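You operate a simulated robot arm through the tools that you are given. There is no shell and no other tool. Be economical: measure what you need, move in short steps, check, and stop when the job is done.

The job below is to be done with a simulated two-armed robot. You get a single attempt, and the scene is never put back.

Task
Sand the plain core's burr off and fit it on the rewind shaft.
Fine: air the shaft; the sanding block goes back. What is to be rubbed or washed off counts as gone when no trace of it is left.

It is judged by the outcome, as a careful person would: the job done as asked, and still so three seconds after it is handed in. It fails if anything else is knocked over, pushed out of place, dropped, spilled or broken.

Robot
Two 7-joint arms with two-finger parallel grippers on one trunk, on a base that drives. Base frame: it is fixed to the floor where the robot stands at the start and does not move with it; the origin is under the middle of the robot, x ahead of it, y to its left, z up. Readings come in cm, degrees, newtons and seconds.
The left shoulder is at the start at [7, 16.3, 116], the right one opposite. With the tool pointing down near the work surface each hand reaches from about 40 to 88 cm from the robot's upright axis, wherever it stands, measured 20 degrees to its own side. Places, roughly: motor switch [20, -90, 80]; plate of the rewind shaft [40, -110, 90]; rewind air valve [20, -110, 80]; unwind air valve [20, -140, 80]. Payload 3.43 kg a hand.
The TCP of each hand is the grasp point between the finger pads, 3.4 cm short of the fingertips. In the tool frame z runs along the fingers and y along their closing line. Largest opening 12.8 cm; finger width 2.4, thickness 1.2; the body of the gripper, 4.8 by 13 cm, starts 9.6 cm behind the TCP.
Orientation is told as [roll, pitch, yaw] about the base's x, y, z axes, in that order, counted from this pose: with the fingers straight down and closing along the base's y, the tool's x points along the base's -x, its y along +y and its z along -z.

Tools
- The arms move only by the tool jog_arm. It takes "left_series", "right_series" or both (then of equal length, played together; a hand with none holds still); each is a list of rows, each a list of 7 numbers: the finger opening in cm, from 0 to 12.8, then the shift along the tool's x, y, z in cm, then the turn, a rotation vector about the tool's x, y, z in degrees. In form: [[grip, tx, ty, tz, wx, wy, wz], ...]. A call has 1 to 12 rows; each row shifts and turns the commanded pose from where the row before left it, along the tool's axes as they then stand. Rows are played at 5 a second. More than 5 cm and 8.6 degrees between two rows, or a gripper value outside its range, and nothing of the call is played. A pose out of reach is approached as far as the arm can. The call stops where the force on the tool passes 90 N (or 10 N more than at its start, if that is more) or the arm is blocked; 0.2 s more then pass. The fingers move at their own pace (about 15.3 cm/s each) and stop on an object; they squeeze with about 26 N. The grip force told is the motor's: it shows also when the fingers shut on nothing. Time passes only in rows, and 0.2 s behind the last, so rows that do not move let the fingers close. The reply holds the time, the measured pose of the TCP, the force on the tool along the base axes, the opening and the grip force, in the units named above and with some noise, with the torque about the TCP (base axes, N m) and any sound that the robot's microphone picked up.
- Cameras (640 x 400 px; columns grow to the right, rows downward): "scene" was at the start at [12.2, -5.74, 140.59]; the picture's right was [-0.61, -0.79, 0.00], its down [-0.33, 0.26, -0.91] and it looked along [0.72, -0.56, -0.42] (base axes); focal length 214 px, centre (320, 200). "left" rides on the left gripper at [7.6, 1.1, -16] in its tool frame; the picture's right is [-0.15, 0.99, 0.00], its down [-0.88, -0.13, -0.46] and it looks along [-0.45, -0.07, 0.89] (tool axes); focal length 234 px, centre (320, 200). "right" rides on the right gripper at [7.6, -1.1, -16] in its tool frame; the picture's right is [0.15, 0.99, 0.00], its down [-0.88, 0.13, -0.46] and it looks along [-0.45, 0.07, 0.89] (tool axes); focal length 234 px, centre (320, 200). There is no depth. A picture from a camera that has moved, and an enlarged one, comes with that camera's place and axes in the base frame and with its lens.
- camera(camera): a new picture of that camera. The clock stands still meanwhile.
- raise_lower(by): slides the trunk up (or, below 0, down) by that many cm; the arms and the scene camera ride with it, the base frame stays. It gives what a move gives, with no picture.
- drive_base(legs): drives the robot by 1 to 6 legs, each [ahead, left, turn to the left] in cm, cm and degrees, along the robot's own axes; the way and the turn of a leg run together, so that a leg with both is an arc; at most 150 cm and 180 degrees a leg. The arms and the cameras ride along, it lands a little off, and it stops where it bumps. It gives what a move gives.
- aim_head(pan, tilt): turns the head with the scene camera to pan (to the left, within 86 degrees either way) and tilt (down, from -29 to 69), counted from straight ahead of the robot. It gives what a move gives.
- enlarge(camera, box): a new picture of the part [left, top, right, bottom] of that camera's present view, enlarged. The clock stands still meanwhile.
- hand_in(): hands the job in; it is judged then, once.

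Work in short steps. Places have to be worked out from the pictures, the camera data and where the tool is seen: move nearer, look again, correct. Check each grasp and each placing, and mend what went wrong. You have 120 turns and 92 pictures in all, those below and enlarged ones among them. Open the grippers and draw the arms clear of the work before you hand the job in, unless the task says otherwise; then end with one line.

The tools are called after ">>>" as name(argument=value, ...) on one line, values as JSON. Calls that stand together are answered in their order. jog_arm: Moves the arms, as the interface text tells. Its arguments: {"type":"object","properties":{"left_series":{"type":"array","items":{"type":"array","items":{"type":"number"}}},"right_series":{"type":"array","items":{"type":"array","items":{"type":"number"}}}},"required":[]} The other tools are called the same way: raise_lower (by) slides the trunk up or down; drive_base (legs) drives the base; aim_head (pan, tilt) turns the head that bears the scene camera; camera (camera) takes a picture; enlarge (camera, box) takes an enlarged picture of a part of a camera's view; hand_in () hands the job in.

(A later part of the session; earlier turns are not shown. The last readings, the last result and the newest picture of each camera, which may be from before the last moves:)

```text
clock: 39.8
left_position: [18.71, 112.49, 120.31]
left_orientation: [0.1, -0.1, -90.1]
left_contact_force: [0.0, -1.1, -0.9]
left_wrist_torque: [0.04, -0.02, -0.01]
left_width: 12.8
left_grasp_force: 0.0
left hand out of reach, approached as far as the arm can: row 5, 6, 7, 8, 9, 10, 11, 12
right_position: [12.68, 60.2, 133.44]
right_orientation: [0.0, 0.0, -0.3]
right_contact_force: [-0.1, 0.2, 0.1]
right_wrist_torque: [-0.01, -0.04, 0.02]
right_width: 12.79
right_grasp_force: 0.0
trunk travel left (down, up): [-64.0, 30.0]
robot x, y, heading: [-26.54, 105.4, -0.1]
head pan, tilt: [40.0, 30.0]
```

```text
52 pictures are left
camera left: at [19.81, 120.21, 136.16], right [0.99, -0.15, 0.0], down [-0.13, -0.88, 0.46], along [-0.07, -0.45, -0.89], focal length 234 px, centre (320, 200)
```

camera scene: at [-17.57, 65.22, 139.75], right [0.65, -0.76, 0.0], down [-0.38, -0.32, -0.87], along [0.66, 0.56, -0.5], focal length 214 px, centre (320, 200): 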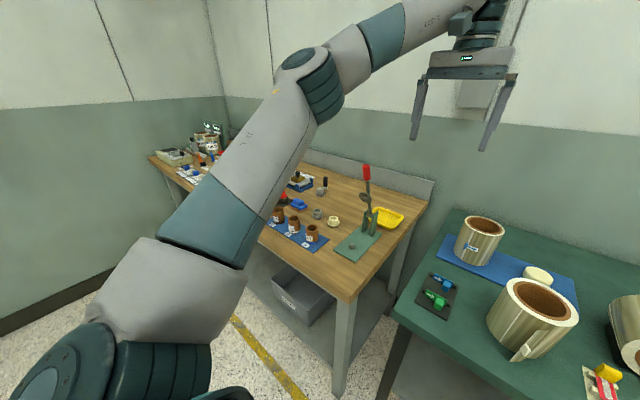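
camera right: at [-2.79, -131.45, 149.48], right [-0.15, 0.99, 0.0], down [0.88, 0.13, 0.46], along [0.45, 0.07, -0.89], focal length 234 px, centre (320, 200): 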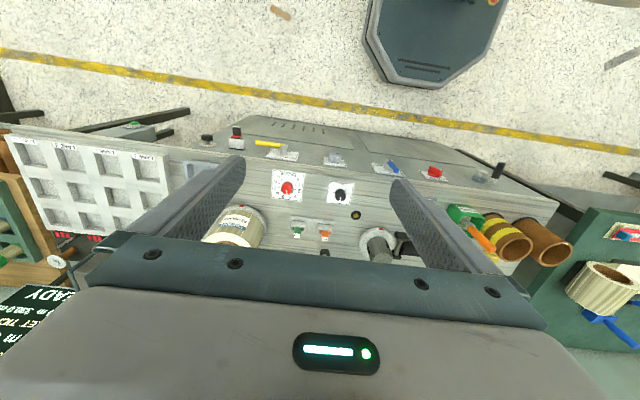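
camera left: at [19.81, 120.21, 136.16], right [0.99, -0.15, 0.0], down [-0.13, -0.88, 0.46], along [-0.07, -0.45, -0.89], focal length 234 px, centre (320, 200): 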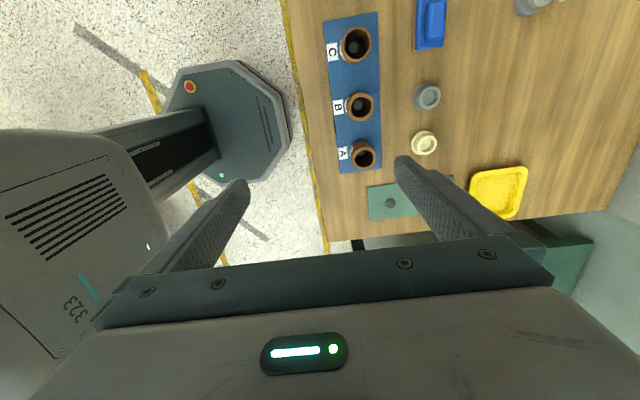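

Turning that way ran out of reach; I turn the other way to +90.

>>> jog_arm(left_series=[[12.8, 0, 0, 0, 0, 0, -8.5], [12.8, 0, 0, 0, 0, 0, -8.5], [12.8, 0, 0, 0, 0, 0, -8.5], [12.8, 0, 0, 0, 0, 0, -8.5], [12.8, 0, 0, 0, 0, 0, -8.5], [12.8, 0, 0, 0, 0, 0, -8.5], [12.8, 0, 0, 0, 0, 0, -8.5], [12.8, 0, 0, 0, 0, 0, -8.5], [12.8, 0, 0, 0, 0, 0, -8.5], [12.8, 0, 0, 0, 0, 0, -8.5], [12.8, 0, 0, 0, 0, 0, -5]])

>>> jog_arm(left_series=[[12.8, 0, 0, 0, 0, 0, -8.5], [12.8, 0, 0, 0, 0, 0, -8.5], [12.8, 0, 0, 0, 0, 0, -8.5], [12.8, 0, 0, 0, 0, 0, -8.5], [12.8, 0, 0, 0, 0, 0, -8.5], [12.8, 0, 0, 0, 0, 0, -8.5], [12.8, 0, 0, 0, 0, 0, -8.5], [12.8, 0, 0, 0, 0, 0, -8.5], [12.8, 0, 0, 0, 0, 0, -8.5], [12.8, 0, 0, 0, 0, 0, -8.5], [12.8, 0, 0, 0, 0, 0, -5]])

>>> camera(camera="left")

```text
clock: 42.2
left_position: [18.66, 112.58, 120.19]
left_orientation: [0.0, 0.0, -0.1]
left_contact_force: [-0.2, -0.3, -1.3]
left_wrist_torque: [0.0, -0.01, -0.02]
left_width: 12.78
left_grasp_force: 0.1
right_position: [12.64, 60.31, 133.45]
right_orientation: [0.0, 0.0, -0.3]
right_contact_force: [-0.2, -0.2, 0.3]
right_wrist_torque: [0.01, 0.01, -0.01]
right_width: 12.8
right_grasp_force: 0.1
trunk travel left (down, up): [-64.0, 30.0]
robot x, y, heading: [-26.17, 105.92, -0.1]
head pan, tilt: [40.0, 30.0]
```

```text
clock: 44.6
left_position: [18.66, 112.45, 120.24]
left_orientation: [0.0, 0.0, 89.9]
left_contact_force: [-0.5, 1.0, 0.0]
left_wrist_torque: [-0.02, 0.01, 0.02]
left_width: 12.82
left_grasp_force: 0.0
right_position: [12.64, 60.38, 133.58]
right_orientation: [0.1, 0.0, -0.2]
right_contact_force: [0.0, -0.1, 0.0]
right_wrist_torque: [-0.03, -0.02, 0.03]
right_width: 12.8
right_grasp_force: 0.0
trunk travel left (down, up): [-64.0, 30.0]
robot x, y, heading: [-26.6, 105.45, -0.1]
head pan, tilt: [40.0, 30.0]
```

```text
51 pictures are left
camera left: at [17.6, 105.03, 136.15], right [-0.99, 0.15, 0.0], down [0.13, 0.88, 0.46], along [0.07, 0.45, -0.89], focal length 234 px, centre (320, 200)
```

left: 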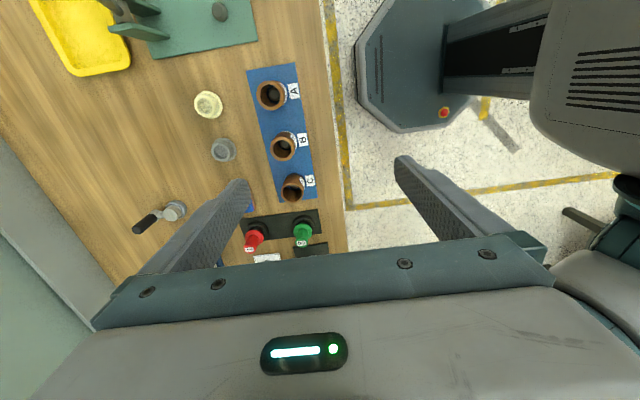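

Now +90 works. Tool x is base −y, tool y is base −x; I move over the block at about [38.5, 125].

>>> jog_arm(left_series=[[12.8, -2.5, -4, 1.3, 0, 0, 0], [12.8, -2.5, -4, 1.3, 0, 0, 0], [12.8, -2.5, -4, 1.3, 0, 0, 0], [12.8, -2.5, -4, 1.3, 0, 0, 0], [12.8, -2.5, -4, 1.3, 0, 0, 0]])

>>> camera(camera="left")

```text
clock: 45.8
left_position: [38.84, 124.99, 113.65]
left_orientation: [0.1, 0.0, 89.8]
left_contact_force: [0.3, -0.5, -0.4]
left_wrist_torque: [-0.01, 0.04, 0.01]
left_width: 12.8
left_grasp_force: 0.0
right_position: [12.71, 60.4, 133.55]
right_orientation: [-0.1, 0.0, -0.3]
right_contact_force: [0.1, -0.2, -0.4]
right_wrist_torque: [0.01, 0.05, -0.02]
right_width: 12.81
right_grasp_force: 0.1
trunk travel left (down, up): [-64.0, 30.0]
robot x, y, heading: [-26.31, 105.29, -0.3]
head pan, tilt: [40.0, 30.0]
```

```text
50 pictures are left
camera left: at [37.81, 117.44, 129.55], right [-0.99, 0.15, 0.0], down [0.13, 0.88, 0.46], along [0.07, 0.45, -0.89], focal length 234 px, centre (320, 200)
```

left: 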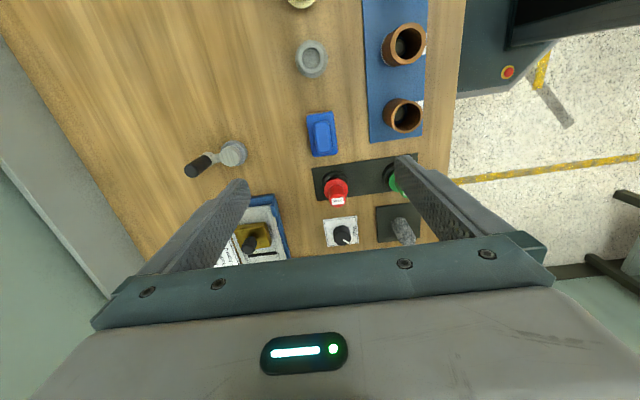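

The block is right below. I zoom to measure it.

>>> enlarge(camera="left", box=[280, 95, 376, 155])

```text
6.67 times, centred on (328, 125) of left
camera zoom: at [37.81, 117.44, 129.55], right [-0.99, 0.15, 0.0], down [0.13, 0.88, 0.46], along [0.07, 0.45, -0.89], focal length 1561 px, centre (267, 700)
```

zoom: 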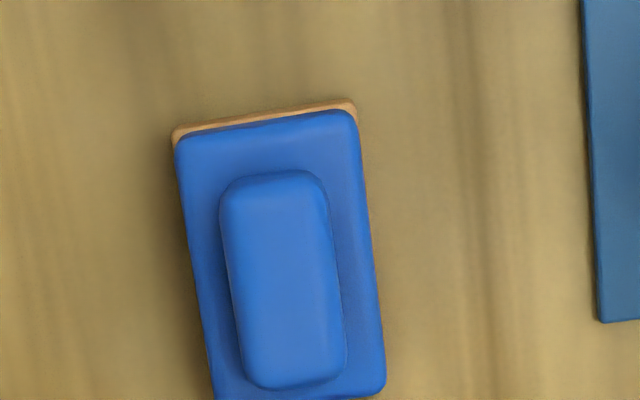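

Handle ≈2.7 cm wide, centred [38.7, 125.5], aligned with y. I descend to just above the handle with 5 cm opening.

>>> jog_arm(left_series=[[5, -0.5, 0.1, 4, 0, 0, 0], [5, 0, 0, 4.5, 0, 0, 0], [5, 0, 0, 4.5, 0, 0, 0], [4.2, 0, 0, 3.5, 0, 0, 0]])

>>> enlarge(camera="left", box=[240, 90, 400, 190])

```text
clock: 46.8
left_position: [38.77, 125.48, 97.13]
left_orientation: [0.0, -0.1, 89.8]
left_contact_force: [0.2, 0.0, -0.3]
left_wrist_torque: [-0.01, 0.0, 0.01]
left_width: 4.19
left_grasp_force: 0.0
right_position: [12.63, 60.4, 133.59]
right_orientation: [0.0, 0.1, -0.3]
right_contact_force: [0.6, 0.1, 0.9]
right_wrist_torque: [-0.02, 0.03, -0.01]
right_width: 12.79
right_grasp_force: 0.0
trunk travel left (down, up): [-64.0, 30.0]
robot x, y, heading: [-26.3, 105.82, -0.6]
head pan, tilt: [40.0, 30.0]
```

```text
4.00 times, centred on (320, 140) of left
camera zoom: at [37.6, 117.94, 113.06], right [-0.99, 0.15, 0.0], down [0.13, 0.88, 0.46], along [0.07, 0.45, -0.89], focal length 937 px, centre (320, 440)
```

zoom: 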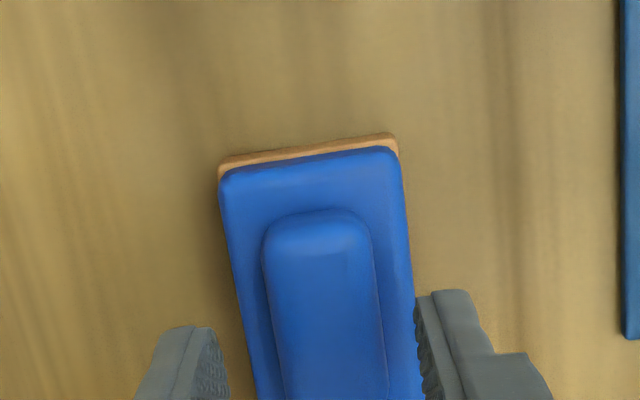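

Handle sits slightly toward −x; shift 0.25 and descend gently until the tips touch the body's shoulder.

>>> jog_arm(left_series=[[4.0, 0, 0.25, 1, 0, 0, 0], [4.0, 0, 0, 0.8, 0, 0, 0], [4.0, 0, 0, 0.4, 0, 0, 0], [4.0, 0, 0, 0.3, 0, 0, 0]])

>>> camera(camera="left")

```text
clock: 47.8
left_position: [38.33, 125.54, 94.67]
left_orientation: [0.0, 0.0, 89.8]
left_contact_force: [0.5, 0.7, -0.5]
left_wrist_torque: [-0.02, 0.03, 0.01]
left_width: 3.98
left_grasp_force: 0.0
right_position: [12.54, 60.41, 133.65]
right_orientation: [0.0, 0.1, -0.3]
right_contact_force: [0.4, 0.8, 0.0]
right_wrist_torque: [0.02, 0.0, 0.01]
right_width: 12.8
right_grasp_force: 0.0
trunk travel left (down, up): [-64.0, 30.0]
robot x, y, heading: [-26.51, 105.33, -0.2]
head pan, tilt: [40.0, 30.0]
```

```text
47 pictures are left
camera left: at [37.29, 117.96, 110.68], right [-0.99, 0.15, 0.0], down [0.13, 0.88, 0.46], along [0.07, 0.45, -0.89], focal length 234 px, centre (320, 200)
```

left: 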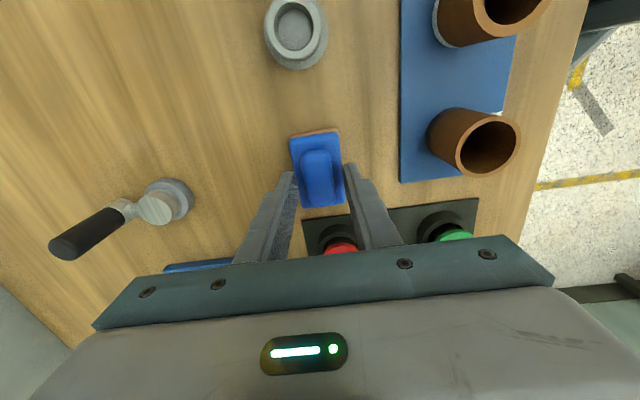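

No contact yet (tips ~91.3). Continue down in small steps.

>>> jog_arm(left_series=[[4.0, 0, 0, 0.3, 0, 0, 0], [4.0, 0, 0, 0.3, 0, 0, 0], [4.0, 0, 0, 0.3, 0, 0, 0], [4.0, 0, 0, 0, 0, 0, 0]])

>>> enlarge(camera="left", box=[240, 110, 400, 210])

```text
clock: 48.8
left_position: [38.44, 125.41, 94.04]
left_orientation: [-0.1, 0.0, 89.8]
left_contact_force: [1.9, 1.7, 9.6]
left_wrist_torque: [0.06, 0.01, -0.03]
left_width: 3.97
left_grasp_force: 0.0
right_position: [12.52, 60.19, 133.57]
right_orientation: [-0.1, -0.2, -0.3]
right_contact_force: [-0.4, -0.5, 0.3]
right_wrist_torque: [0.02, -0.01, -0.03]
right_width: 12.82
right_grasp_force: 0.0
trunk travel left (down, up): [-64.0, 30.0]
robot x, y, heading: [-26.34, 105.51, -0.5]
head pan, tilt: [40.0, 30.0]
```

```text
4.00 times, centred on (320, 160) of left
camera zoom: at [37.24, 117.99, 109.93], right [-0.99, 0.15, 0.0], down [0.13, 0.88, 0.46], along [0.07, 0.45, -0.89], focal length 937 px, centre (320, 360)
```

zoom: 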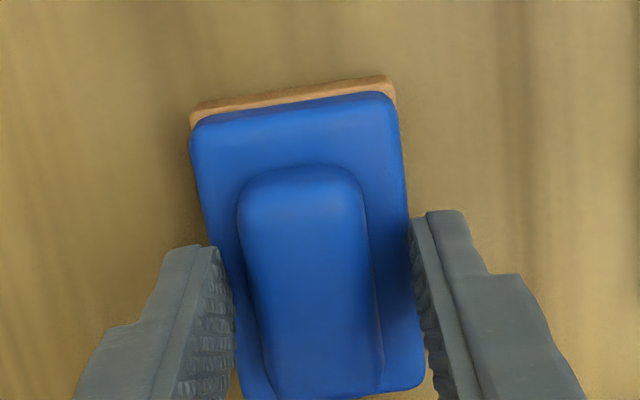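

Tips touch the body's shoulder (9.6 N). Raise 0.4 and close on the handle.

>>> jog_arm(left_series=[[4.0, 0, 0, -0.4, 0, 0, 0], [2.5, 0, 0, 0, 0, 0, 0], [1.5, 0, 0, 0, 0, 0, 0], [1.5, 0, 0, 0, 0, 0, 0], [1.5, 0, 0, 0, 0, 0, 0]])

>>> jog_arm(left_series=[[1.5, 0, 0, -2, 0, 0, 0], [1.5, 0, 0, -4, 0, 0, 0]])

>>> enlarge(camera="left", box=[220, 100, 420, 225])

```text
clock: 50.0
left_position: [38.29, 125.62, 94.25]
left_orientation: [0.1, 0.1, 89.8]
left_contact_force: [0.1, 0.0, 0.2]
left_wrist_torque: [0.0, 0.02, 0.03]
left_width: 2.53
left_grasp_force: 25.7
right_position: [12.51, 60.36, 133.55]
right_orientation: [0.0, 0.0, -0.3]
right_contact_force: [-0.3, 0.3, 0.1]
right_wrist_torque: [0.01, 0.01, 0.02]
right_width: 12.77
right_grasp_force: 0.0
trunk travel left (down, up): [-64.0, 30.0]
robot x, y, heading: [-26.43, 105.03, -0.3]
head pan, tilt: [40.0, 30.0]
```

```text
clock: 50.6
left_position: [38.11, 125.35, 100.19]
left_orientation: [0.1, 0.0, 89.8]
left_contact_force: [0.6, 0.0, -2.6]
left_wrist_torque: [-0.01, -0.05, -0.01]
left_width: 2.53
left_grasp_force: 26.3
right_position: [12.46, 60.2, 133.49]
right_orientation: [0.1, -0.1, -0.2]
right_contact_force: [-0.1, -0.5, 0.1]
right_wrist_torque: [0.04, 0.01, 0.02]
right_width: 12.8
right_grasp_force: 0.1
trunk travel left (down, up): [-64.0, 30.0]
robot x, y, heading: [-26.51, 105.75, -0.2]
head pan, tilt: [40.0, 30.0]
```

```text
3.20 times, centred on (320, 162) of left
camera zoom: at [37.11, 117.83, 116.15], right [-0.99, 0.15, 0.0], down [0.13, 0.88, 0.46], along [0.07, 0.45, -0.89], focal length 749 px, centre (320, 320)
```

zoom: 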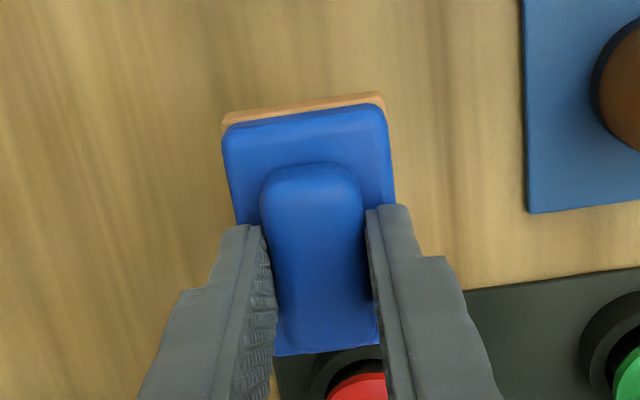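

Block held (2.5 cm, home TCP pose [38.3, 125.6, 94.25]). Raise and drive to the slitter bench.

>>> jog_arm(left_series=[[1.5, 0, 0, -5, 0, 0, 0], [1.5, 0, 0, -5, 0, 0, 0], [1.5, 0, 0, -5, 0, 0, 0], [1.5, 0, 0, -5, 0, 0, 0], [1.5, 0, 0, -3, 0, 0, 0]])

>>> drive_base(legs=[[-6, -90, 0], [0, -90, 0]])

>>> aim_head(pan=18, tilt=38)

>>> camera(camera="scene")

>>> camera(camera="left")

```text
clock: 51.8
left_position: [38.29, 125.35, 123.13]
left_orientation: [0.0, -0.1, 89.8]
left_contact_force: [0.1, -0.7, -0.6]
left_wrist_torque: [0.0, -0.01, -0.03]
left_width: 2.53
left_grasp_force: 26.7
right_position: [12.55, 60.26, 133.57]
right_orientation: [0.1, 0.0, -0.2]
right_contact_force: [0.7, 0.7, 1.0]
right_wrist_torque: [0.0, 0.0, 0.01]
right_width: 12.8
right_grasp_force: 0.0
trunk travel left (down, up): [-64.0, 30.0]
robot x, y, heading: [-26.44, 105.57, -0.2]
head pan, tilt: [40.0, 30.0]
```

```text
clock: 60.9
left_position: [32.04, -54.2, 123.13]
left_orientation: [0.0, 0.0, 89.9]
left_contact_force: [-0.8, -0.7, -0.9]
left_wrist_torque: [-0.02, -0.03, 0.0]
left_width: 2.54
left_grasp_force: 26.2
right_position: [6.2, -119.23, 133.57]
right_orientation: [0.0, 0.1, -0.4]
right_contact_force: [0.2, -0.1, -0.9]
right_wrist_torque: [-0.01, 0.0, -0.02]
right_width: 12.79
right_grasp_force: 0.1
trunk travel left (down, up): [-64.0, 30.0]
robot x, y, heading: [-32.86, -73.83, -0.4]
head pan, tilt: [40.0, 30.0]
```

```text
clock: 61.8
left_position: [32.01, -54.17, 123.29]
left_orientation: [0.1, -0.1, 89.9]
left_contact_force: [-0.4, 0.0, -0.8]
left_wrist_torque: [-0.06, -0.02, -0.02]
left_width: 2.52
left_grasp_force: 25.4
right_position: [6.26, -119.28, 133.64]
right_orientation: [-0.1, 0.1, -0.3]
right_contact_force: [-0.3, -0.3, 0.0]
right_wrist_torque: [0.01, 0.02, 0.0]
right_width: 12.8
right_grasp_force: 0.1
trunk travel left (down, up): [-64.0, 30.0]
robot x, y, heading: [-32.69, -74.1, -0.1]
head pan, tilt: [18.0, 38.0]
```

```text
44 pictures are left
camera scene: at [-19.71, -71.45, 138.51], right [0.31, -0.95, 0.0], down [-0.59, -0.19, -0.79], along [0.75, 0.24, -0.62], focal length 214 px, centre (320, 200)
```

scene: 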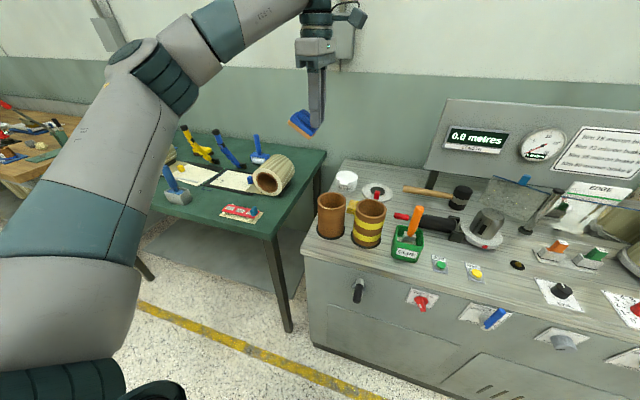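

```text
43 pictures are left
camera left: at [30.95, -61.69, 139.11], right [-0.99, 0.15, 0.0], down [0.13, 0.88, 0.46], along [0.07, 0.45, -0.89], focal length 234 px, centre (320, 200)
```

left: 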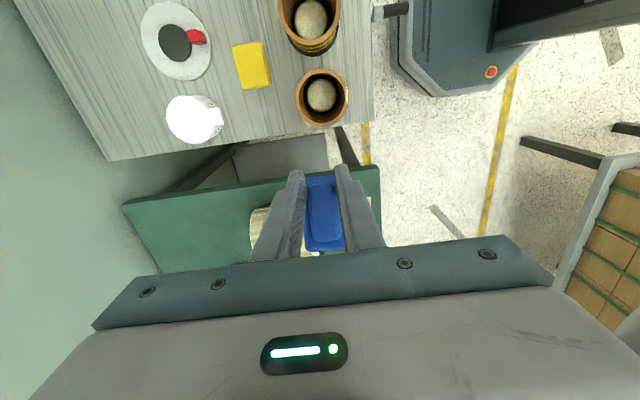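

Core rim centre ≈[31, −59, 96], burr on its −x side. Zoom in on it.

>>> enlarge(camera="scene", box=[300, 180, 380, 250])

>>> enlarge(camera="left", box=[280, 50, 376, 140])

```text
5.71 times, centred on (340, 215) of scene
camera zoom: at [-19.71, -71.45, 138.51], right [0.31, -0.95, 0.0], down [-0.59, -0.19, -0.79], along [0.75, 0.24, -0.62], focal length 1226 px, centre (206, 114)
```

zoom: 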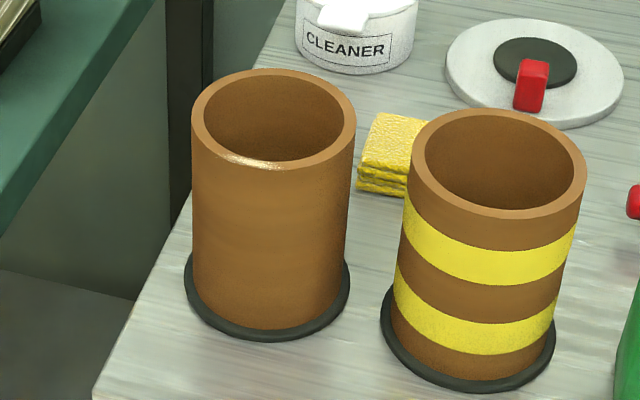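

```text
4.44 times, centred on (328, 95) of left
camera zoom: at [30.95, -61.69, 139.11], right [-0.99, 0.15, 0.0], down [0.13, 0.88, 0.46], along [0.07, 0.45, -0.89], focal length 1041 px, centre (284, 667)
```

zoom: 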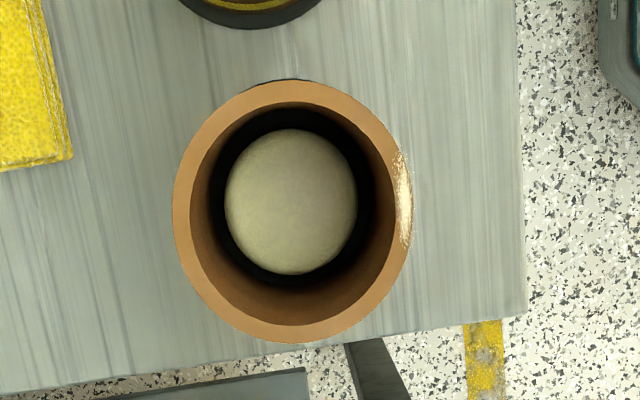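

Burr: arc on the top rim centred ≈[26.9, −58.9], y ±1.7. I bring the block above it, then descend gently.

>>> jog_arm(left_series=[[1.5, 2.4, 2.3, 3, 0, 0, 0], [1.5, 2.4, 2.3, 3, 0, 0, 0], [1.5, 0, 0, 4.5, 0, 0, 0], [1.5, 0, 0, 4, 0, 0, 0], [1.5, 0, 0, 2, 0, 0, 0], [1.5, 0, 0, 0, 0, 0, 0]])

>>> enlarge(camera="scene", box=[260, 120, 420, 250])

```text
clock: 63.2
left_position: [27.51, -59.06, 106.69]
left_orientation: [-0.1, 0.1, 89.8]
left_contact_force: [-0.5, -0.3, -0.4]
left_wrist_torque: [-0.01, -0.01, -0.02]
left_width: 2.51
left_grasp_force: 26.1
right_position: [6.19, -119.24, 133.52]
right_orientation: [0.1, 0.0, -0.4]
right_contact_force: [0.0, -0.2, 0.6]
right_wrist_torque: [-0.02, -0.01, 0.01]
right_width: 12.82
right_grasp_force: 0.0
trunk travel left (down, up): [-64.0, 30.0]
robot x, y, heading: [-32.7, -74.3, -0.5]
head pan, tilt: [18.0, 38.0]
```

```text
3.08 times, centred on (340, 185) of scene
camera zoom: at [-19.7, -71.45, 138.51], right [0.31, -0.95, 0.0], down [-0.59, -0.19, -0.79], along [0.75, 0.24, -0.62], focal length 660 px, centre (258, 246)
```

zoom: 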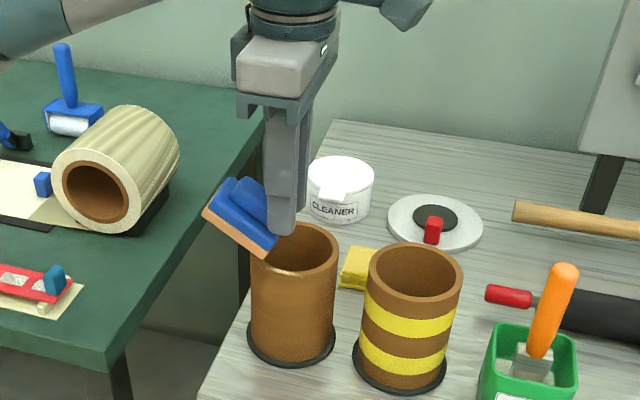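

The block seems to have tilted in the grip. Check with the left camera.

>>> enlarge(camera="left", box=[220, 100, 420, 280])

>>> enlarge(camera="scene", box=[295, 150, 355, 200])

```text
2.22 times, centred on (320, 190) of left
camera zoom: at [26.4, -66.48, 122.58], right [-0.99, 0.15, 0.0], down [0.13, 0.88, 0.46], along [0.07, 0.45, -0.89], focal length 520 px, centre (320, 222)
```

zoom: 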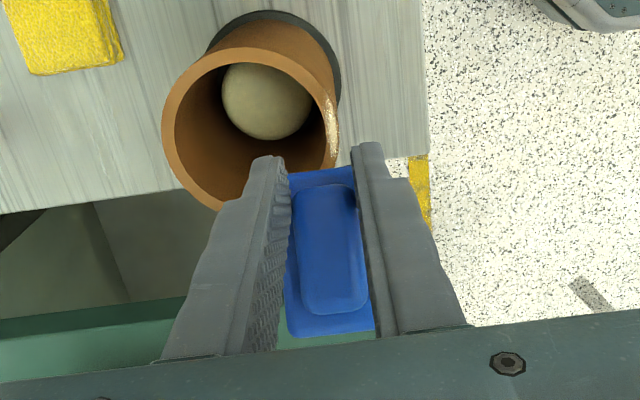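

```text
8.00 times, centred on (325, 175) of scene
camera zoom: at [-19.7, -71.45, 138.51], right [0.31, -0.95, 0.0], down [-0.59, -0.19, -0.79], along [0.75, 0.24, -0.62], focal length 1716 px, centre (280, 400)
```

zoom: 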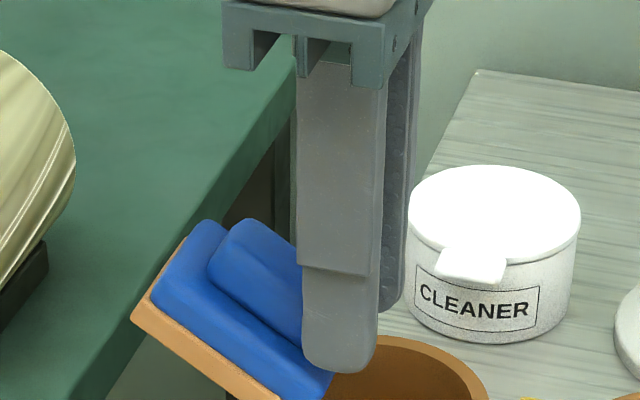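

The block slipped in the grip (tilted ~35°, shifted ~2 cm toward +y). I'll level it by pressing it onto the flat core rim: shift to y −61 and descend carefully.

>>> jog_arm(left_series=[[1.5, 2, 0.2, 0, 0, 0, 0], [1.5, 0, 0, 1.5, 0, 0, 0], [1.5, 0, 0, 0.5, 0, 0, 0], [1.5, 0, 0, 0.5, 0, 0, 0], [1.5, 0, 0, 0, 0, 0, 0]])

>>> enlarge(camera="scene", box=[280, 150, 380, 240])

```text
clock: 64.4
left_position: [27.22, -60.94, 104.35]
left_orientation: [0.0, -0.1, 89.6]
left_contact_force: [0.2, 1.3, 11.0]
left_wrist_torque: [0.23, 0.01, 0.0]
left_width: 2.55
left_grasp_force: 26.6
right_position: [6.19, -119.3, 133.62]
right_orientation: [0.0, -0.1, -0.3]
right_contact_force: [0.9, -0.1, 0.7]
right_wrist_torque: [-0.02, -0.02, -0.02]
right_width: 12.8
right_grasp_force: 0.0
trunk travel left (down, up): [-64.0, 30.0]
robot x, y, heading: [-32.86, -74.58, 0.1]
head pan, tilt: [18.0, 38.0]
```

```text
4.44 times, centred on (330, 195) of scene
camera zoom: at [-19.8, -71.47, 138.54], right [0.31, -0.95, 0.0], down [-0.59, -0.19, -0.79], along [0.75, 0.24, -0.62], focal length 953 px, centre (276, 222)
```

zoom: 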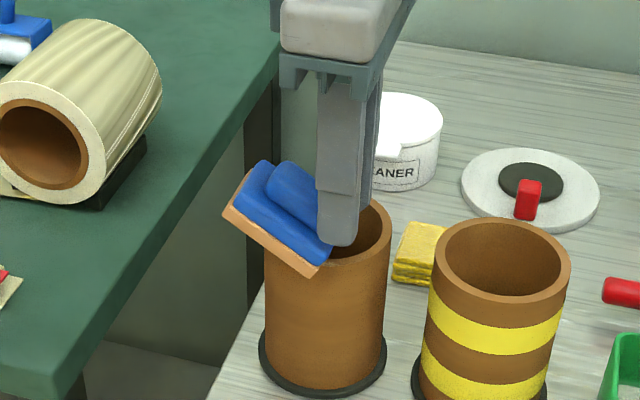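

The contact lies on the +y side of the grip, so pressing won't level it. Instead I lift and roll the hand ~31° so the sole becomes horizontal, then will set the block flat on the rim.

>>> jog_arm(left_series=[[1.5, 0, 0, -3, 0, 0, 0], [1.5, 0, 0, -1, 0, 8, 0], [1.5, 0, 0, 0, 0, 8, 0], [1.5, 0, 0, 0, 0, 8, 0], [1.5, 0, 0, 0, 0, 7, 0], [1.5, 0, 0, 0, 0, 0, 0]])

>>> enlarge(camera="scene", box=[280, 130, 400, 240])

```text
clock: 65.8
left_position: [27.23, -60.96, 108.27]
left_orientation: [0.0, 30.9, 89.6]
left_contact_force: [0.0, -0.4, -1.2]
left_wrist_torque: [0.03, -0.03, 0.0]
left_width: 2.53
left_grasp_force: 26.0
right_position: [6.18, -119.38, 133.52]
right_orientation: [0.1, 0.0, -0.3]
right_contact_force: [0.2, -0.2, -1.2]
right_wrist_torque: [-0.01, 0.02, -0.01]
right_width: 12.8
right_grasp_force: 0.0
trunk travel left (down, up): [-64.0, 30.0]
robot x, y, heading: [-32.94, -73.85, -0.4]
head pan, tilt: [18.0, 38.0]
```

```text
3.64 times, centred on (340, 185) of scene
camera zoom: at [-19.7, -71.56, 138.51], right [0.31, -0.95, 0.0], down [-0.59, -0.19, -0.79], along [0.75, 0.24, -0.62], focal length 780 px, centre (247, 254)
```

zoom: 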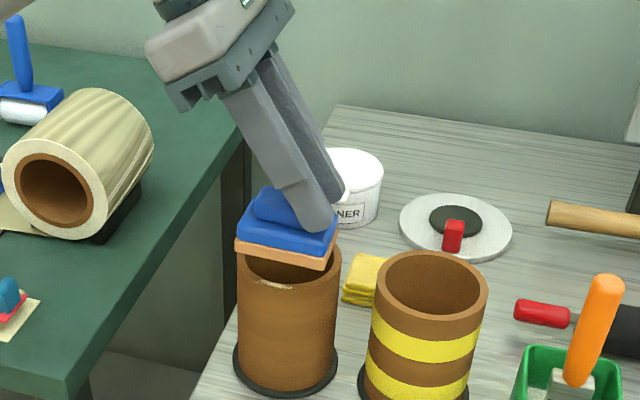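

The sole is now level. I descend vertically (−z = tx −0.515, tz 0.857) toward the rim.

>>> jog_arm(left_series=[[1.5, -1.29, 0, 2.14, 0, 0, 0], [1.5, -0.26, 0, 0.43, 0, 0, 0], [1.5, -0.26, 0, 0.43, 0, 0, 0], [1.5, 0, 0, 0, 0, 0, 0]])

```text
clock: 66.8
left_position: [27.13, -60.9, 104.67]
left_orientation: [0.1, 30.9, 89.8]
left_contact_force: [0.3, 1.1, -0.9]
left_wrist_torque: [-0.01, 0.0, 0.0]
left_width: 2.5
left_grasp_force: 25.9
right_position: [6.2, -119.41, 133.61]
right_orientation: [0.0, -0.1, -0.2]
right_contact_force: [0.1, 1.0, -1.2]
right_wrist_torque: [0.0, 0.0, 0.01]
right_width: 12.78
right_grasp_force: 0.0
trunk travel left (down, up): [-64.0, 30.0]
robot x, y, heading: [-32.96, -73.99, -0.4]
head pan, tilt: [18.0, 38.0]
```

No contact yet; a little lower.

>>> jog_arm(left_series=[[1.5, -0.206, 0, 0.343, 0, 0, 0], [1.5, -0.206, 0, 0.343, 0, 0, 0], [1.5, -0.103, 0, 0.171, 0, 0, 0], [1.5, 0, 0, 0, 0, 0, 0]])

```text
clock: 67.8
left_position: [27.02, -60.97, 103.94]
left_orientation: [-0.3, 31.1, 89.7]
left_contact_force: [-0.2, 1.2, 21.9]
left_wrist_torque: [-0.18, -0.09, 0.06]
left_width: 2.55
left_grasp_force: 25.9
right_position: [5.87, -119.46, 133.67]
right_orientation: [-0.1, -0.2, -0.3]
right_contact_force: [0.7, 0.6, -0.6]
right_wrist_torque: [0.04, 0.0, -0.01]
right_width: 12.78
right_grasp_force: 0.2
trunk travel left (down, up): [-64.0, 30.0]
robot x, y, heading: [-32.73, -73.98, -0.1]
head pan, tilt: [18.0, 38.0]
```

Contact (22 N). I ease slightly and rub with short strokes along y.

>>> jog_arm(left_series=[[1.5, 0.06, 0, -0.1, 0, 0, 0], [1.5, -0.86, 0, -0.51, 0, 0, 0], [1.5, -0.86, 0, -0.51, 0, 0, 0], [1.5, 0.86, 0, 0.51, 0, 0, 0], [1.5, 0.86, 0, 0.51, 0, 0, 0], [1.5, -0.86, 0, -0.51, 0, 0, 0], [1.5, -0.86, 0, -0.51, 0, 0, 0], [1.5, 0.86, 0, 0.51, 0, 0, 0], [1.5, 0.86, 0, 0.51, 0, 0, 0], [1.5, -0.86, 0, -0.51, 0, 0, 0], [1.5, 0, 0, 0, 0, 0, 0]])

>>> enlarge(camera="scene", box=[280, 130, 400, 240])

```text
clock: 70.2
left_position: [27.25, -60.01, 103.8]
left_orientation: [0.0, 31.0, 89.8]
left_contact_force: [-0.1, -0.8, 6.1]
left_wrist_torque: [-0.12, -0.11, -0.04]
left_width: 2.52
left_grasp_force: 25.9
right_position: [6.05, -119.32, 133.68]
right_orientation: [0.0, 0.0, -0.3]
right_contact_force: [0.5, 0.1, 0.5]
right_wrist_torque: [0.0, 0.03, -0.03]
right_width: 12.81
right_grasp_force: 0.1
trunk travel left (down, up): [-64.0, 30.0]
robot x, y, heading: [-32.76, -73.9, 0.0]
head pan, tilt: [18.0, 38.0]
```

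```text
3.64 times, centred on (340, 185) of scene
camera zoom: at [-19.75, -71.53, 138.52], right [0.31, -0.95, 0.0], down [-0.59, -0.19, -0.79], along [0.75, 0.24, -0.62], focal length 780 px, centre (247, 254)
```

zoom: 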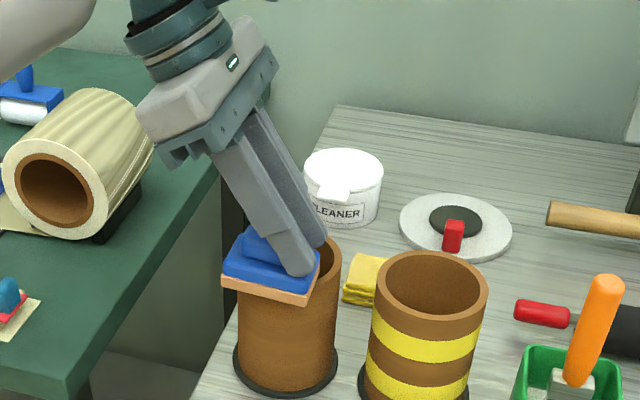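

Lift to check the burr.

>>> jog_arm(left_series=[[1.5, 2.06, 0, -3.43, 0, 0, 0], [1.5, 1.03, 0, -1.7, 0, 0, 0], [1.5, 0, 0, 0, 0, 0, 0]])

>>> enlarge(camera="scene", box=[290, 170, 370, 235])

```text
clock: 71.0
left_position: [27.17, -59.88, 109.73]
left_orientation: [0.0, 31.0, 89.8]
left_contact_force: [-0.4, 0.6, -1.3]
left_wrist_torque: [-0.01, -0.01, -0.01]
left_width: 2.54
left_grasp_force: 26.0
right_position: [6.22, -119.24, 133.49]
right_orientation: [-0.1, -0.1, -0.3]
right_contact_force: [0.2, 0.0, 0.2]
right_wrist_torque: [-0.02, 0.01, 0.01]
right_width: 12.8
right_grasp_force: 0.1
trunk travel left (down, up): [-64.0, 30.0]
robot x, y, heading: [-32.71, -74.04, -0.0]
head pan, tilt: [18.0, 38.0]
```

```text
6.15 times, centred on (330, 202) of scene
camera zoom: at [-19.67, -71.42, 138.5], right [0.31, -0.95, 0.0], down [-0.59, -0.19, -0.79], along [0.75, 0.24, -0.62], focal length 1320 px, centre (258, 185)
```

zoom: 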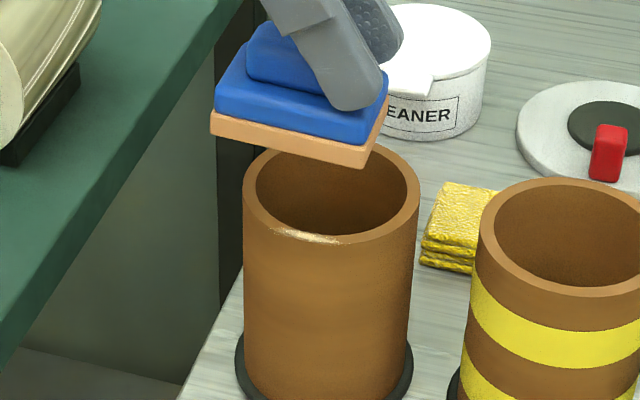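

The burr remains, perhaps dimmer. Rub more firmly and with more strokes.

>>> jog_arm(left_series=[[1.5, -2.06, 0, 3.43, 0, 0, 0], [1.5, -1.03, 0, 1.7, 0, 0, 0], [1.5, -0.13, 0, 0.21, 0, 0, 0], [1.5, -0.86, 0, -0.51, 0, 0, 0], [1.5, -0.86, 0, -0.51, 0, 0, 0], [1.5, 0.86, 0, 0.51, 0, 0, 0], [1.5, 0.86, 0, 0.51, 0, 0, 0], [1.5, -0.86, 0, -0.51, 0, 0, 0], [1.5, -0.86, 0, -0.51, 0, 0, 0], [1.5, 0.86, 0, 0.51, 0, 0, 0], [1.5, 0.86, 0, 0.51, 0, 0, 0], [1.5, 0, 0, 0, 0, 0, 0]])

>>> jog_arm(left_series=[[1.5, -0.86, 0.4, -0.51, 0, 0, 0], [1.5, -0.86, 0.4, -0.51, 0, 0, 0], [1.5, 0.86, -0.4, 0.51, 0, 0, 0], [1.5, 0.86, -0.4, 0.51, 0, 0, 0], [1.5, -0.86, 0, -0.51, 0, 0, 0], [1.5, -0.86, 0, -0.51, 0, 0, 0], [1.5, 0.86, 0, 0.51, 0, 0, 0], [1.5, 0.86, 0, 0.51, 0, 0, 0], [1.5, -0.86, 0, -0.51, 0, 0, 0], [1.5, -0.86, 0, -0.51, 0, 0, 0], [1.5, 0.86, 0, 0.51, 0, 0, 0], [1.5, 0.86, 0, 0.51, 0, 0, 0]])

>>> jog_arm(left_series=[[1.5, 2.06, 0, -3.43, 0, 0, 0], [1.5, 1.03, 0, -1.7, 0, 0, 0], [1.5, 0, 0, 0, 0, 0, 0]])

>>> enlarge(camera="scene", box=[290, 170, 370, 235])

```text
clock: 73.6
left_position: [26.95, -59.77, 103.81]
left_orientation: [-0.3, 31.0, 89.7]
left_contact_force: [-0.8, 8.4, 28.1]
left_wrist_torque: [0.67, -0.31, 0.08]
left_width: 2.52
left_grasp_force: 26.0
right_position: [5.79, -119.2, 133.85]
right_orientation: [0.0, -0.1, -0.3]
right_contact_force: [-0.6, 0.0, 0.0]
right_wrist_torque: [0.0, 0.02, 0.0]
right_width: 12.81
right_grasp_force: 0.1
trunk travel left (down, up): [-64.0, 30.0]
robot x, y, heading: [-32.77, -74.38, -0.2]
head pan, tilt: [18.0, 38.0]
```

```text
clock: 76.2
left_position: [26.97, -59.66, 103.67]
left_orientation: [-0.3, 30.9, 89.8]
left_contact_force: [-2.1, 10.6, 28.3]
left_wrist_torque: [0.97, -0.26, 0.17]
left_width: 2.5
left_grasp_force: 25.4
right_position: [5.93, -119.16, 133.62]
right_orientation: [-0.1, -0.3, -0.2]
right_contact_force: [0.0, 0.4, 0.0]
right_wrist_torque: [0.01, -0.02, 0.02]
right_width: 12.81
right_grasp_force: 0.1
trunk travel left (down, up): [-64.0, 30.0]
robot x, y, heading: [-32.77, -73.81, -0.2]
head pan, tilt: [18.0, 38.0]
```

```text
clock: 77.0
left_position: [27.28, -59.89, 109.49]
left_orientation: [0.1, 31.0, 89.9]
left_contact_force: [0.0, 0.0, -1.2]
left_wrist_torque: [-0.02, 0.0, -0.05]
left_width: 2.51
left_grasp_force: 25.4
right_position: [6.35, -119.3, 133.52]
right_orientation: [0.1, 0.0, -0.2]
right_contact_force: [-0.6, 0.3, 0.1]
right_wrist_torque: [-0.01, 0.04, 0.01]
right_width: 12.8
right_grasp_force: 0.1
trunk travel left (down, up): [-64.0, 30.0]
robot x, y, heading: [-32.86, -73.99, -0.4]
head pan, tilt: [18.0, 38.0]
```

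```text
6.15 times, centred on (330, 202) of scene
camera zoom: at [-19.62, -71.45, 138.49], right [0.31, -0.95, 0.0], down [-0.59, -0.19, -0.79], along [0.75, 0.24, -0.62], focal length 1320 px, centre (258, 185)
```

zoom: 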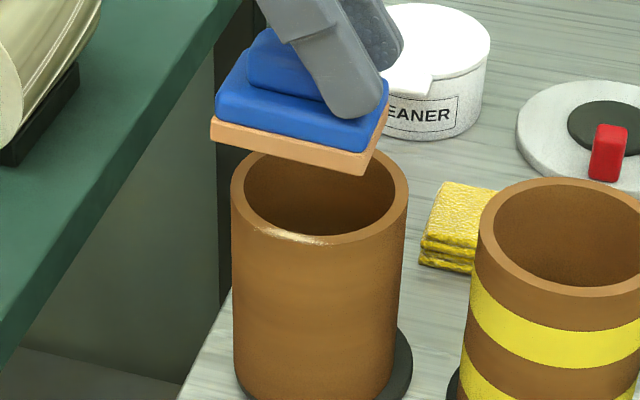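

The core slid along with the block within its stand's clearance, so there was little relative rubbing. I level the sole 5° more, descend, then use longer, lighter strokes.

>>> jog_arm(left_series=[[1.5, 0, 0, 0, 0, 5, 0], [1.5, -1.56, 0, 2.14, 0, 0, 0], [1.5, -1.45, 0, 2.0, 0, 0, 0], [1.5, -0.18, 0, 0.24, 0, 0, 0], [1.5, 0, 0, 0, 0, 0, 0]])

```text
clock: 78.2
left_position: [27.2, -59.79, 104.06]
left_orientation: [0.0, 36.0, 89.8]
left_contact_force: [0.1, -0.1, -1.5]
left_wrist_torque: [0.0, 0.0, 0.03]
left_width: 2.52
left_grasp_force: 26.1
right_position: [6.22, -119.32, 133.57]
right_orientation: [0.0, 0.1, -0.2]
right_contact_force: [0.4, 0.2, -0.9]
right_wrist_torque: [0.01, 0.03, -0.02]
right_width: 12.77
right_grasp_force: 0.1
trunk travel left (down, up): [-64.0, 30.0]
robot x, y, heading: [-33.21, -73.65, -0.3]
head pan, tilt: [18.0, 38.0]
```

>>> jog_arm(left_series=[[1.5, -0.18, 0, 0.24, 0, 0, 0], [1.5, -0.08, 0, 0.1, 0, 0, 0], [1.5, -1.01, 0, -0.735, 0, 0, 0], [1.5, -1.01, 0, -0.735, 0, 0, 0], [1.5, 1.01, 0, 0.735, 0, 0, 0], [1.5, 1.01, 0, 0.735, 0, 0, 0], [1.5, 1.01, 0, 0.735, 0, 0, 0], [1.5, 1.01, 0, 0.735, 0, 0, 0], [1.5, -1.01, 0, -0.735, 0, 0, 0], [1.5, -1.01, 0, -0.735, 0, 0, 0], [1.5, -1.01, 0, -0.735, 0, 0, 0], [1.5, -1.01, 0, -0.735, 0, 0, 0]])

>>> enlarge(camera="scene", box=[280, 150, 380, 240])

```text
clock: 80.8
left_position: [27.06, -57.43, 103.68]
left_orientation: [0.0, 36.0, 89.7]
left_contact_force: [0.1, -3.3, 7.4]
left_wrist_torque: [-0.35, -0.02, 0.0]
left_width: 2.53
left_grasp_force: 25.8
right_position: [6.08, -119.32, 133.5]
right_orientation: [0.0, -0.2, -0.3]
right_contact_force: [-0.2, -0.1, 0.4]
right_wrist_torque: [-0.03, -0.01, 0.0]
right_width: 12.79
right_grasp_force: 0.0
trunk travel left (down, up): [-64.0, 30.0]
robot x, y, heading: [-32.8, -73.84, -0.0]
head pan, tilt: [18.0, 38.0]
```

```text
4.44 times, centred on (330, 195) of scene
camera zoom: at [-19.81, -71.47, 138.52], right [0.31, -0.95, 0.0], down [-0.59, -0.19, -0.79], along [0.75, 0.24, -0.62], focal length 953 px, centre (276, 222)
```

zoom: 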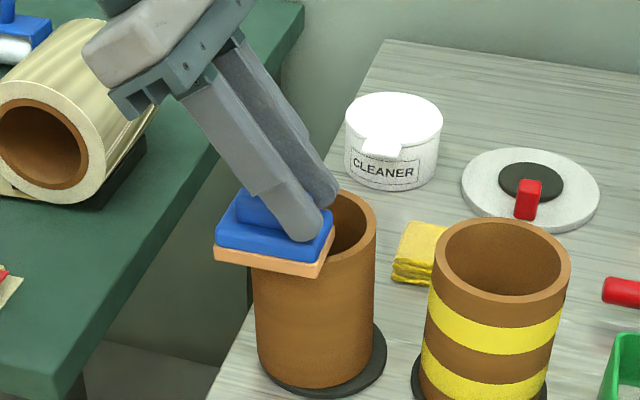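

Contact is good. More long strokes.

>>> jog_arm(left_series=[[1.5, 1.35, 0, 0.98, 0, 0, 0], [1.5, 1.35, 0, 0.98, 0, 0, 0], [1.5, 1.35, 0, 0.98, 0, 0, 0], [1.5, -1.35, 0, -0.98, 0, 0, 0], [1.5, -1.35, 0, -0.98, 0, 0, 0], [1.5, -1.35, 0, -0.98, 0, 0, 0], [1.5, 1.35, 0, 0.98, 0, 0, 0], [1.5, 1.35, 0, 0.98, 0, 0, 0], [1.5, 1.35, 0, 0.98, 0, 0, 0], [1.5, -1.35, 0, -0.98, 0, 0, 0], [1.5, 0, 0, 0, 0, 0, 0]])

>>> jog_arm(left_series=[[1.5, 1.76, 0, -2.43, 0, 0, 0], [1.5, 1.76, 0, -2.43, 0, 0, 0], [1.5, 0, 0, 0, 0, 0, 0]])

>>> enlarge(camera="scene", box=[290, 170, 370, 235])

```text
clock: 83.2
left_position: [27.09, -61.0, 103.76]
left_orientation: [0.0, 35.9, 89.6]
left_contact_force: [-0.3, -3.1, 8.0]
left_wrist_torque: [0.07, -0.01, -0.08]
left_width: 2.53
left_grasp_force: 25.6
right_position: [6.13, -119.41, 133.63]
right_orientation: [0.1, -0.2, -0.3]
right_contact_force: [-0.1, -0.1, -0.2]
right_wrist_torque: [0.03, 0.0, 0.02]
right_width: 12.8
right_grasp_force: 0.0
trunk travel left (down, up): [-64.0, 30.0]
robot x, y, heading: [-33.06, -74.12, 0.1]
head pan, tilt: [18.0, 38.0]
```

```text
clock: 84.0
left_position: [27.44, -60.73, 109.62]
left_orientation: [0.0, 36.0, 89.8]
left_contact_force: [-0.1, -0.5, -0.7]
left_wrist_torque: [-0.03, 0.01, 0.01]
left_width: 2.52
left_grasp_force: 26.2
right_position: [6.21, -119.27, 133.59]
right_orientation: [-0.1, 0.0, -0.3]
right_contact_force: [-0.5, 0.5, 0.2]
right_wrist_torque: [0.03, -0.01, -0.02]
right_width: 12.81
right_grasp_force: 0.1
trunk travel left (down, up): [-64.0, 30.0]
robot x, y, heading: [-32.75, -73.81, -0.4]
head pan, tilt: [18.0, 38.0]
```

```text
6.15 times, centred on (330, 202) of scene
camera zoom: at [-19.66, -71.4, 138.5], right [0.31, -0.95, 0.0], down [-0.59, -0.19, -0.79], along [0.75, 0.24, -0.62], focal length 1320 px, centre (258, 185)
```

zoom: 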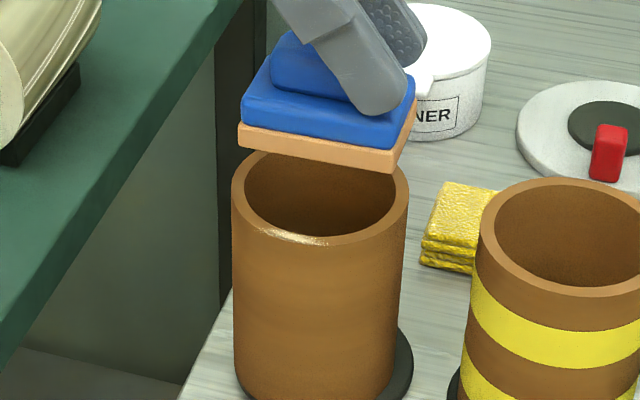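

Burr still visible. A very close zoom to see if it has changed at all.

>>> enlarge(camera="scene", box=[312, 195, 348, 218])

```text
16.00 times, centred on (330, 206) of scene
camera zoom: at [-19.66, -71.4, 138.5], right [0.31, -0.95, 0.0], down [-0.59, -0.19, -0.79], along [0.75, 0.24, -0.62], focal length 3432 px, centre (160, 96)
```

zoom: 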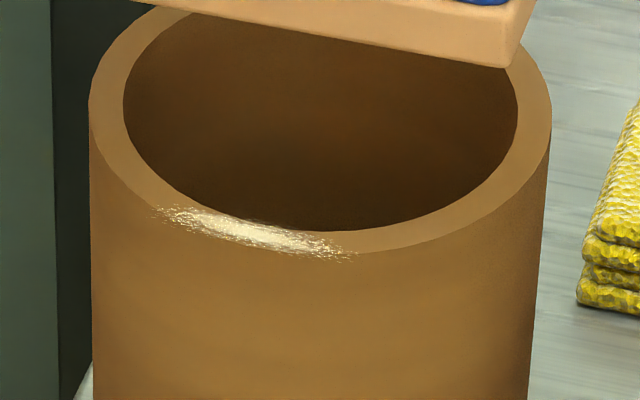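

I'll rub longer with ~15–20 N and compare with this picture.

>>> jog_arm(left_series=[[1.5, -1.76, 0, 2.43, 0, 0, 0], [1.5, -1.82, 0, 2.52, 0, 0, 0], [1.5, -1.35, 0, -0.98, 0, 0, 0], [1.5, -1.35, 0, -0.98, 0, 0, 0], [1.5, 1.35, 0, 0.98, 0, 0, 0], [1.5, 1.35, 0, 0.98, 0, 0, 0], [1.5, 1.35, 0, 0.98, 0, 0, 0], [1.5, -1.35, 0, -0.98, 0, 0, 0], [1.5, -1.35, 0, -0.98, 0, 0, 0], [1.5, -1.35, 0, -0.98, 0, 0, 0]])

>>> jog_arm(left_series=[[1.5, 1.35, 0, 0.98, 0, 0, 0], [1.5, 1.35, 0, 0.98, 0, 0, 0], [1.5, 1.35, 0, 0.98, 0, 0, 0], [1.5, -1.35, 0, -0.98, 0, 0, 0], [1.5, -1.35, 0, -0.98, 0, 0, 0], [1.5, -1.35, 0, -0.98, 0, 0, 0], [1.5, 1.35, 0, 0.98, 0, 0, 0], [1.5, 1.35, 0, 0.98, 0, 0, 0], [1.5, 1.35, 0, 0.98, 0, 0, 0], [1.5, -1.35, 0, -0.98, 0, 0, 0], [1.5, 0, 0, 0, 0, 0, 0]])

>>> jog_arm(left_series=[[1.5, 1.76, 0, -2.43, 0, 0, 0], [1.5, 1.76, 0, -2.43, 0, 0, 0], [1.5, 0, 0, 0, 0, 0, 0]])

>>> enlarge(camera="scene", box=[312, 195, 348, 218])

```text
clock: 86.2
left_position: [27.2, -57.51, 103.66]
left_orientation: [0.0, 35.9, 89.8]
left_contact_force: [-0.2, -1.8, 6.1]
left_wrist_torque: [-0.3, 0.03, -0.01]
left_width: 2.53
left_grasp_force: 26.1
right_position: [6.12, -119.38, 133.61]
right_orientation: [0.0, -0.1, -0.3]
right_contact_force: [0.1, 0.3, -0.4]
right_wrist_torque: [0.01, 0.01, 0.03]
right_width: 12.8
right_grasp_force: 0.1
trunk travel left (down, up): [-64.0, 30.0]
robot x, y, heading: [-32.87, -74.13, -0.4]
head pan, tilt: [18.0, 38.0]
```

```text
clock: 88.6
left_position: [27.16, -60.94, 103.55]
left_orientation: [0.0, 36.0, 89.7]
left_contact_force: [-0.2, -3.1, 10.7]
left_wrist_torque: [-0.17, -0.04, -0.07]
left_width: 2.53
left_grasp_force: 26.2
right_position: [6.02, -119.39, 133.54]
right_orientation: [0.1, -0.2, -0.3]
right_contact_force: [0.0, -0.1, 0.0]
right_wrist_torque: [0.01, 0.03, -0.03]
right_width: 12.79
right_grasp_force: 0.1
trunk travel left (down, up): [-64.0, 30.0]
robot x, y, heading: [-32.9, -74.28, -0.3]
head pan, tilt: [18.0, 38.0]
```

```text
clock: 89.4
left_position: [27.35, -60.65, 109.59]
left_orientation: [0.0, 36.0, 89.7]
left_contact_force: [-0.1, 0.8, -0.7]
left_wrist_torque: [-0.05, 0.02, -0.02]
left_width: 2.52
left_grasp_force: 25.8
right_position: [6.2, -119.31, 133.61]
right_orientation: [0.0, 0.0, -0.3]
right_contact_force: [0.1, -0.3, 0.4]
right_wrist_torque: [-0.01, 0.0, 0.0]
right_width: 12.81
right_grasp_force: 0.0
trunk travel left (down, up): [-64.0, 30.0]
robot x, y, heading: [-33.02, -73.94, -0.3]
head pan, tilt: [18.0, 38.0]
```

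```text
16.00 times, centred on (330, 206) of scene
camera zoom: at [-19.65, -71.41, 138.5], right [0.31, -0.95, 0.0], down [-0.59, -0.19, -0.79], along [0.75, 0.24, -0.62], focal length 3432 px, centre (160, 96)
```

zoom: 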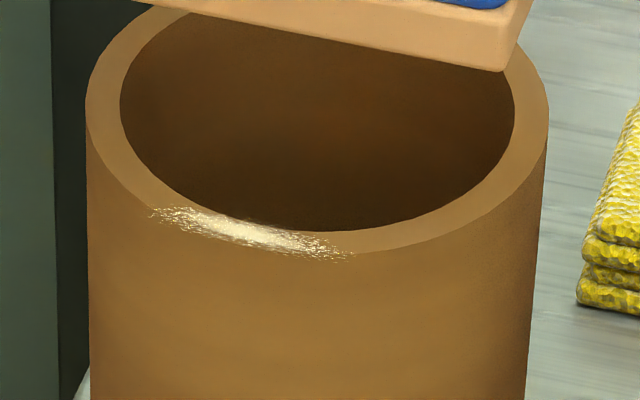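

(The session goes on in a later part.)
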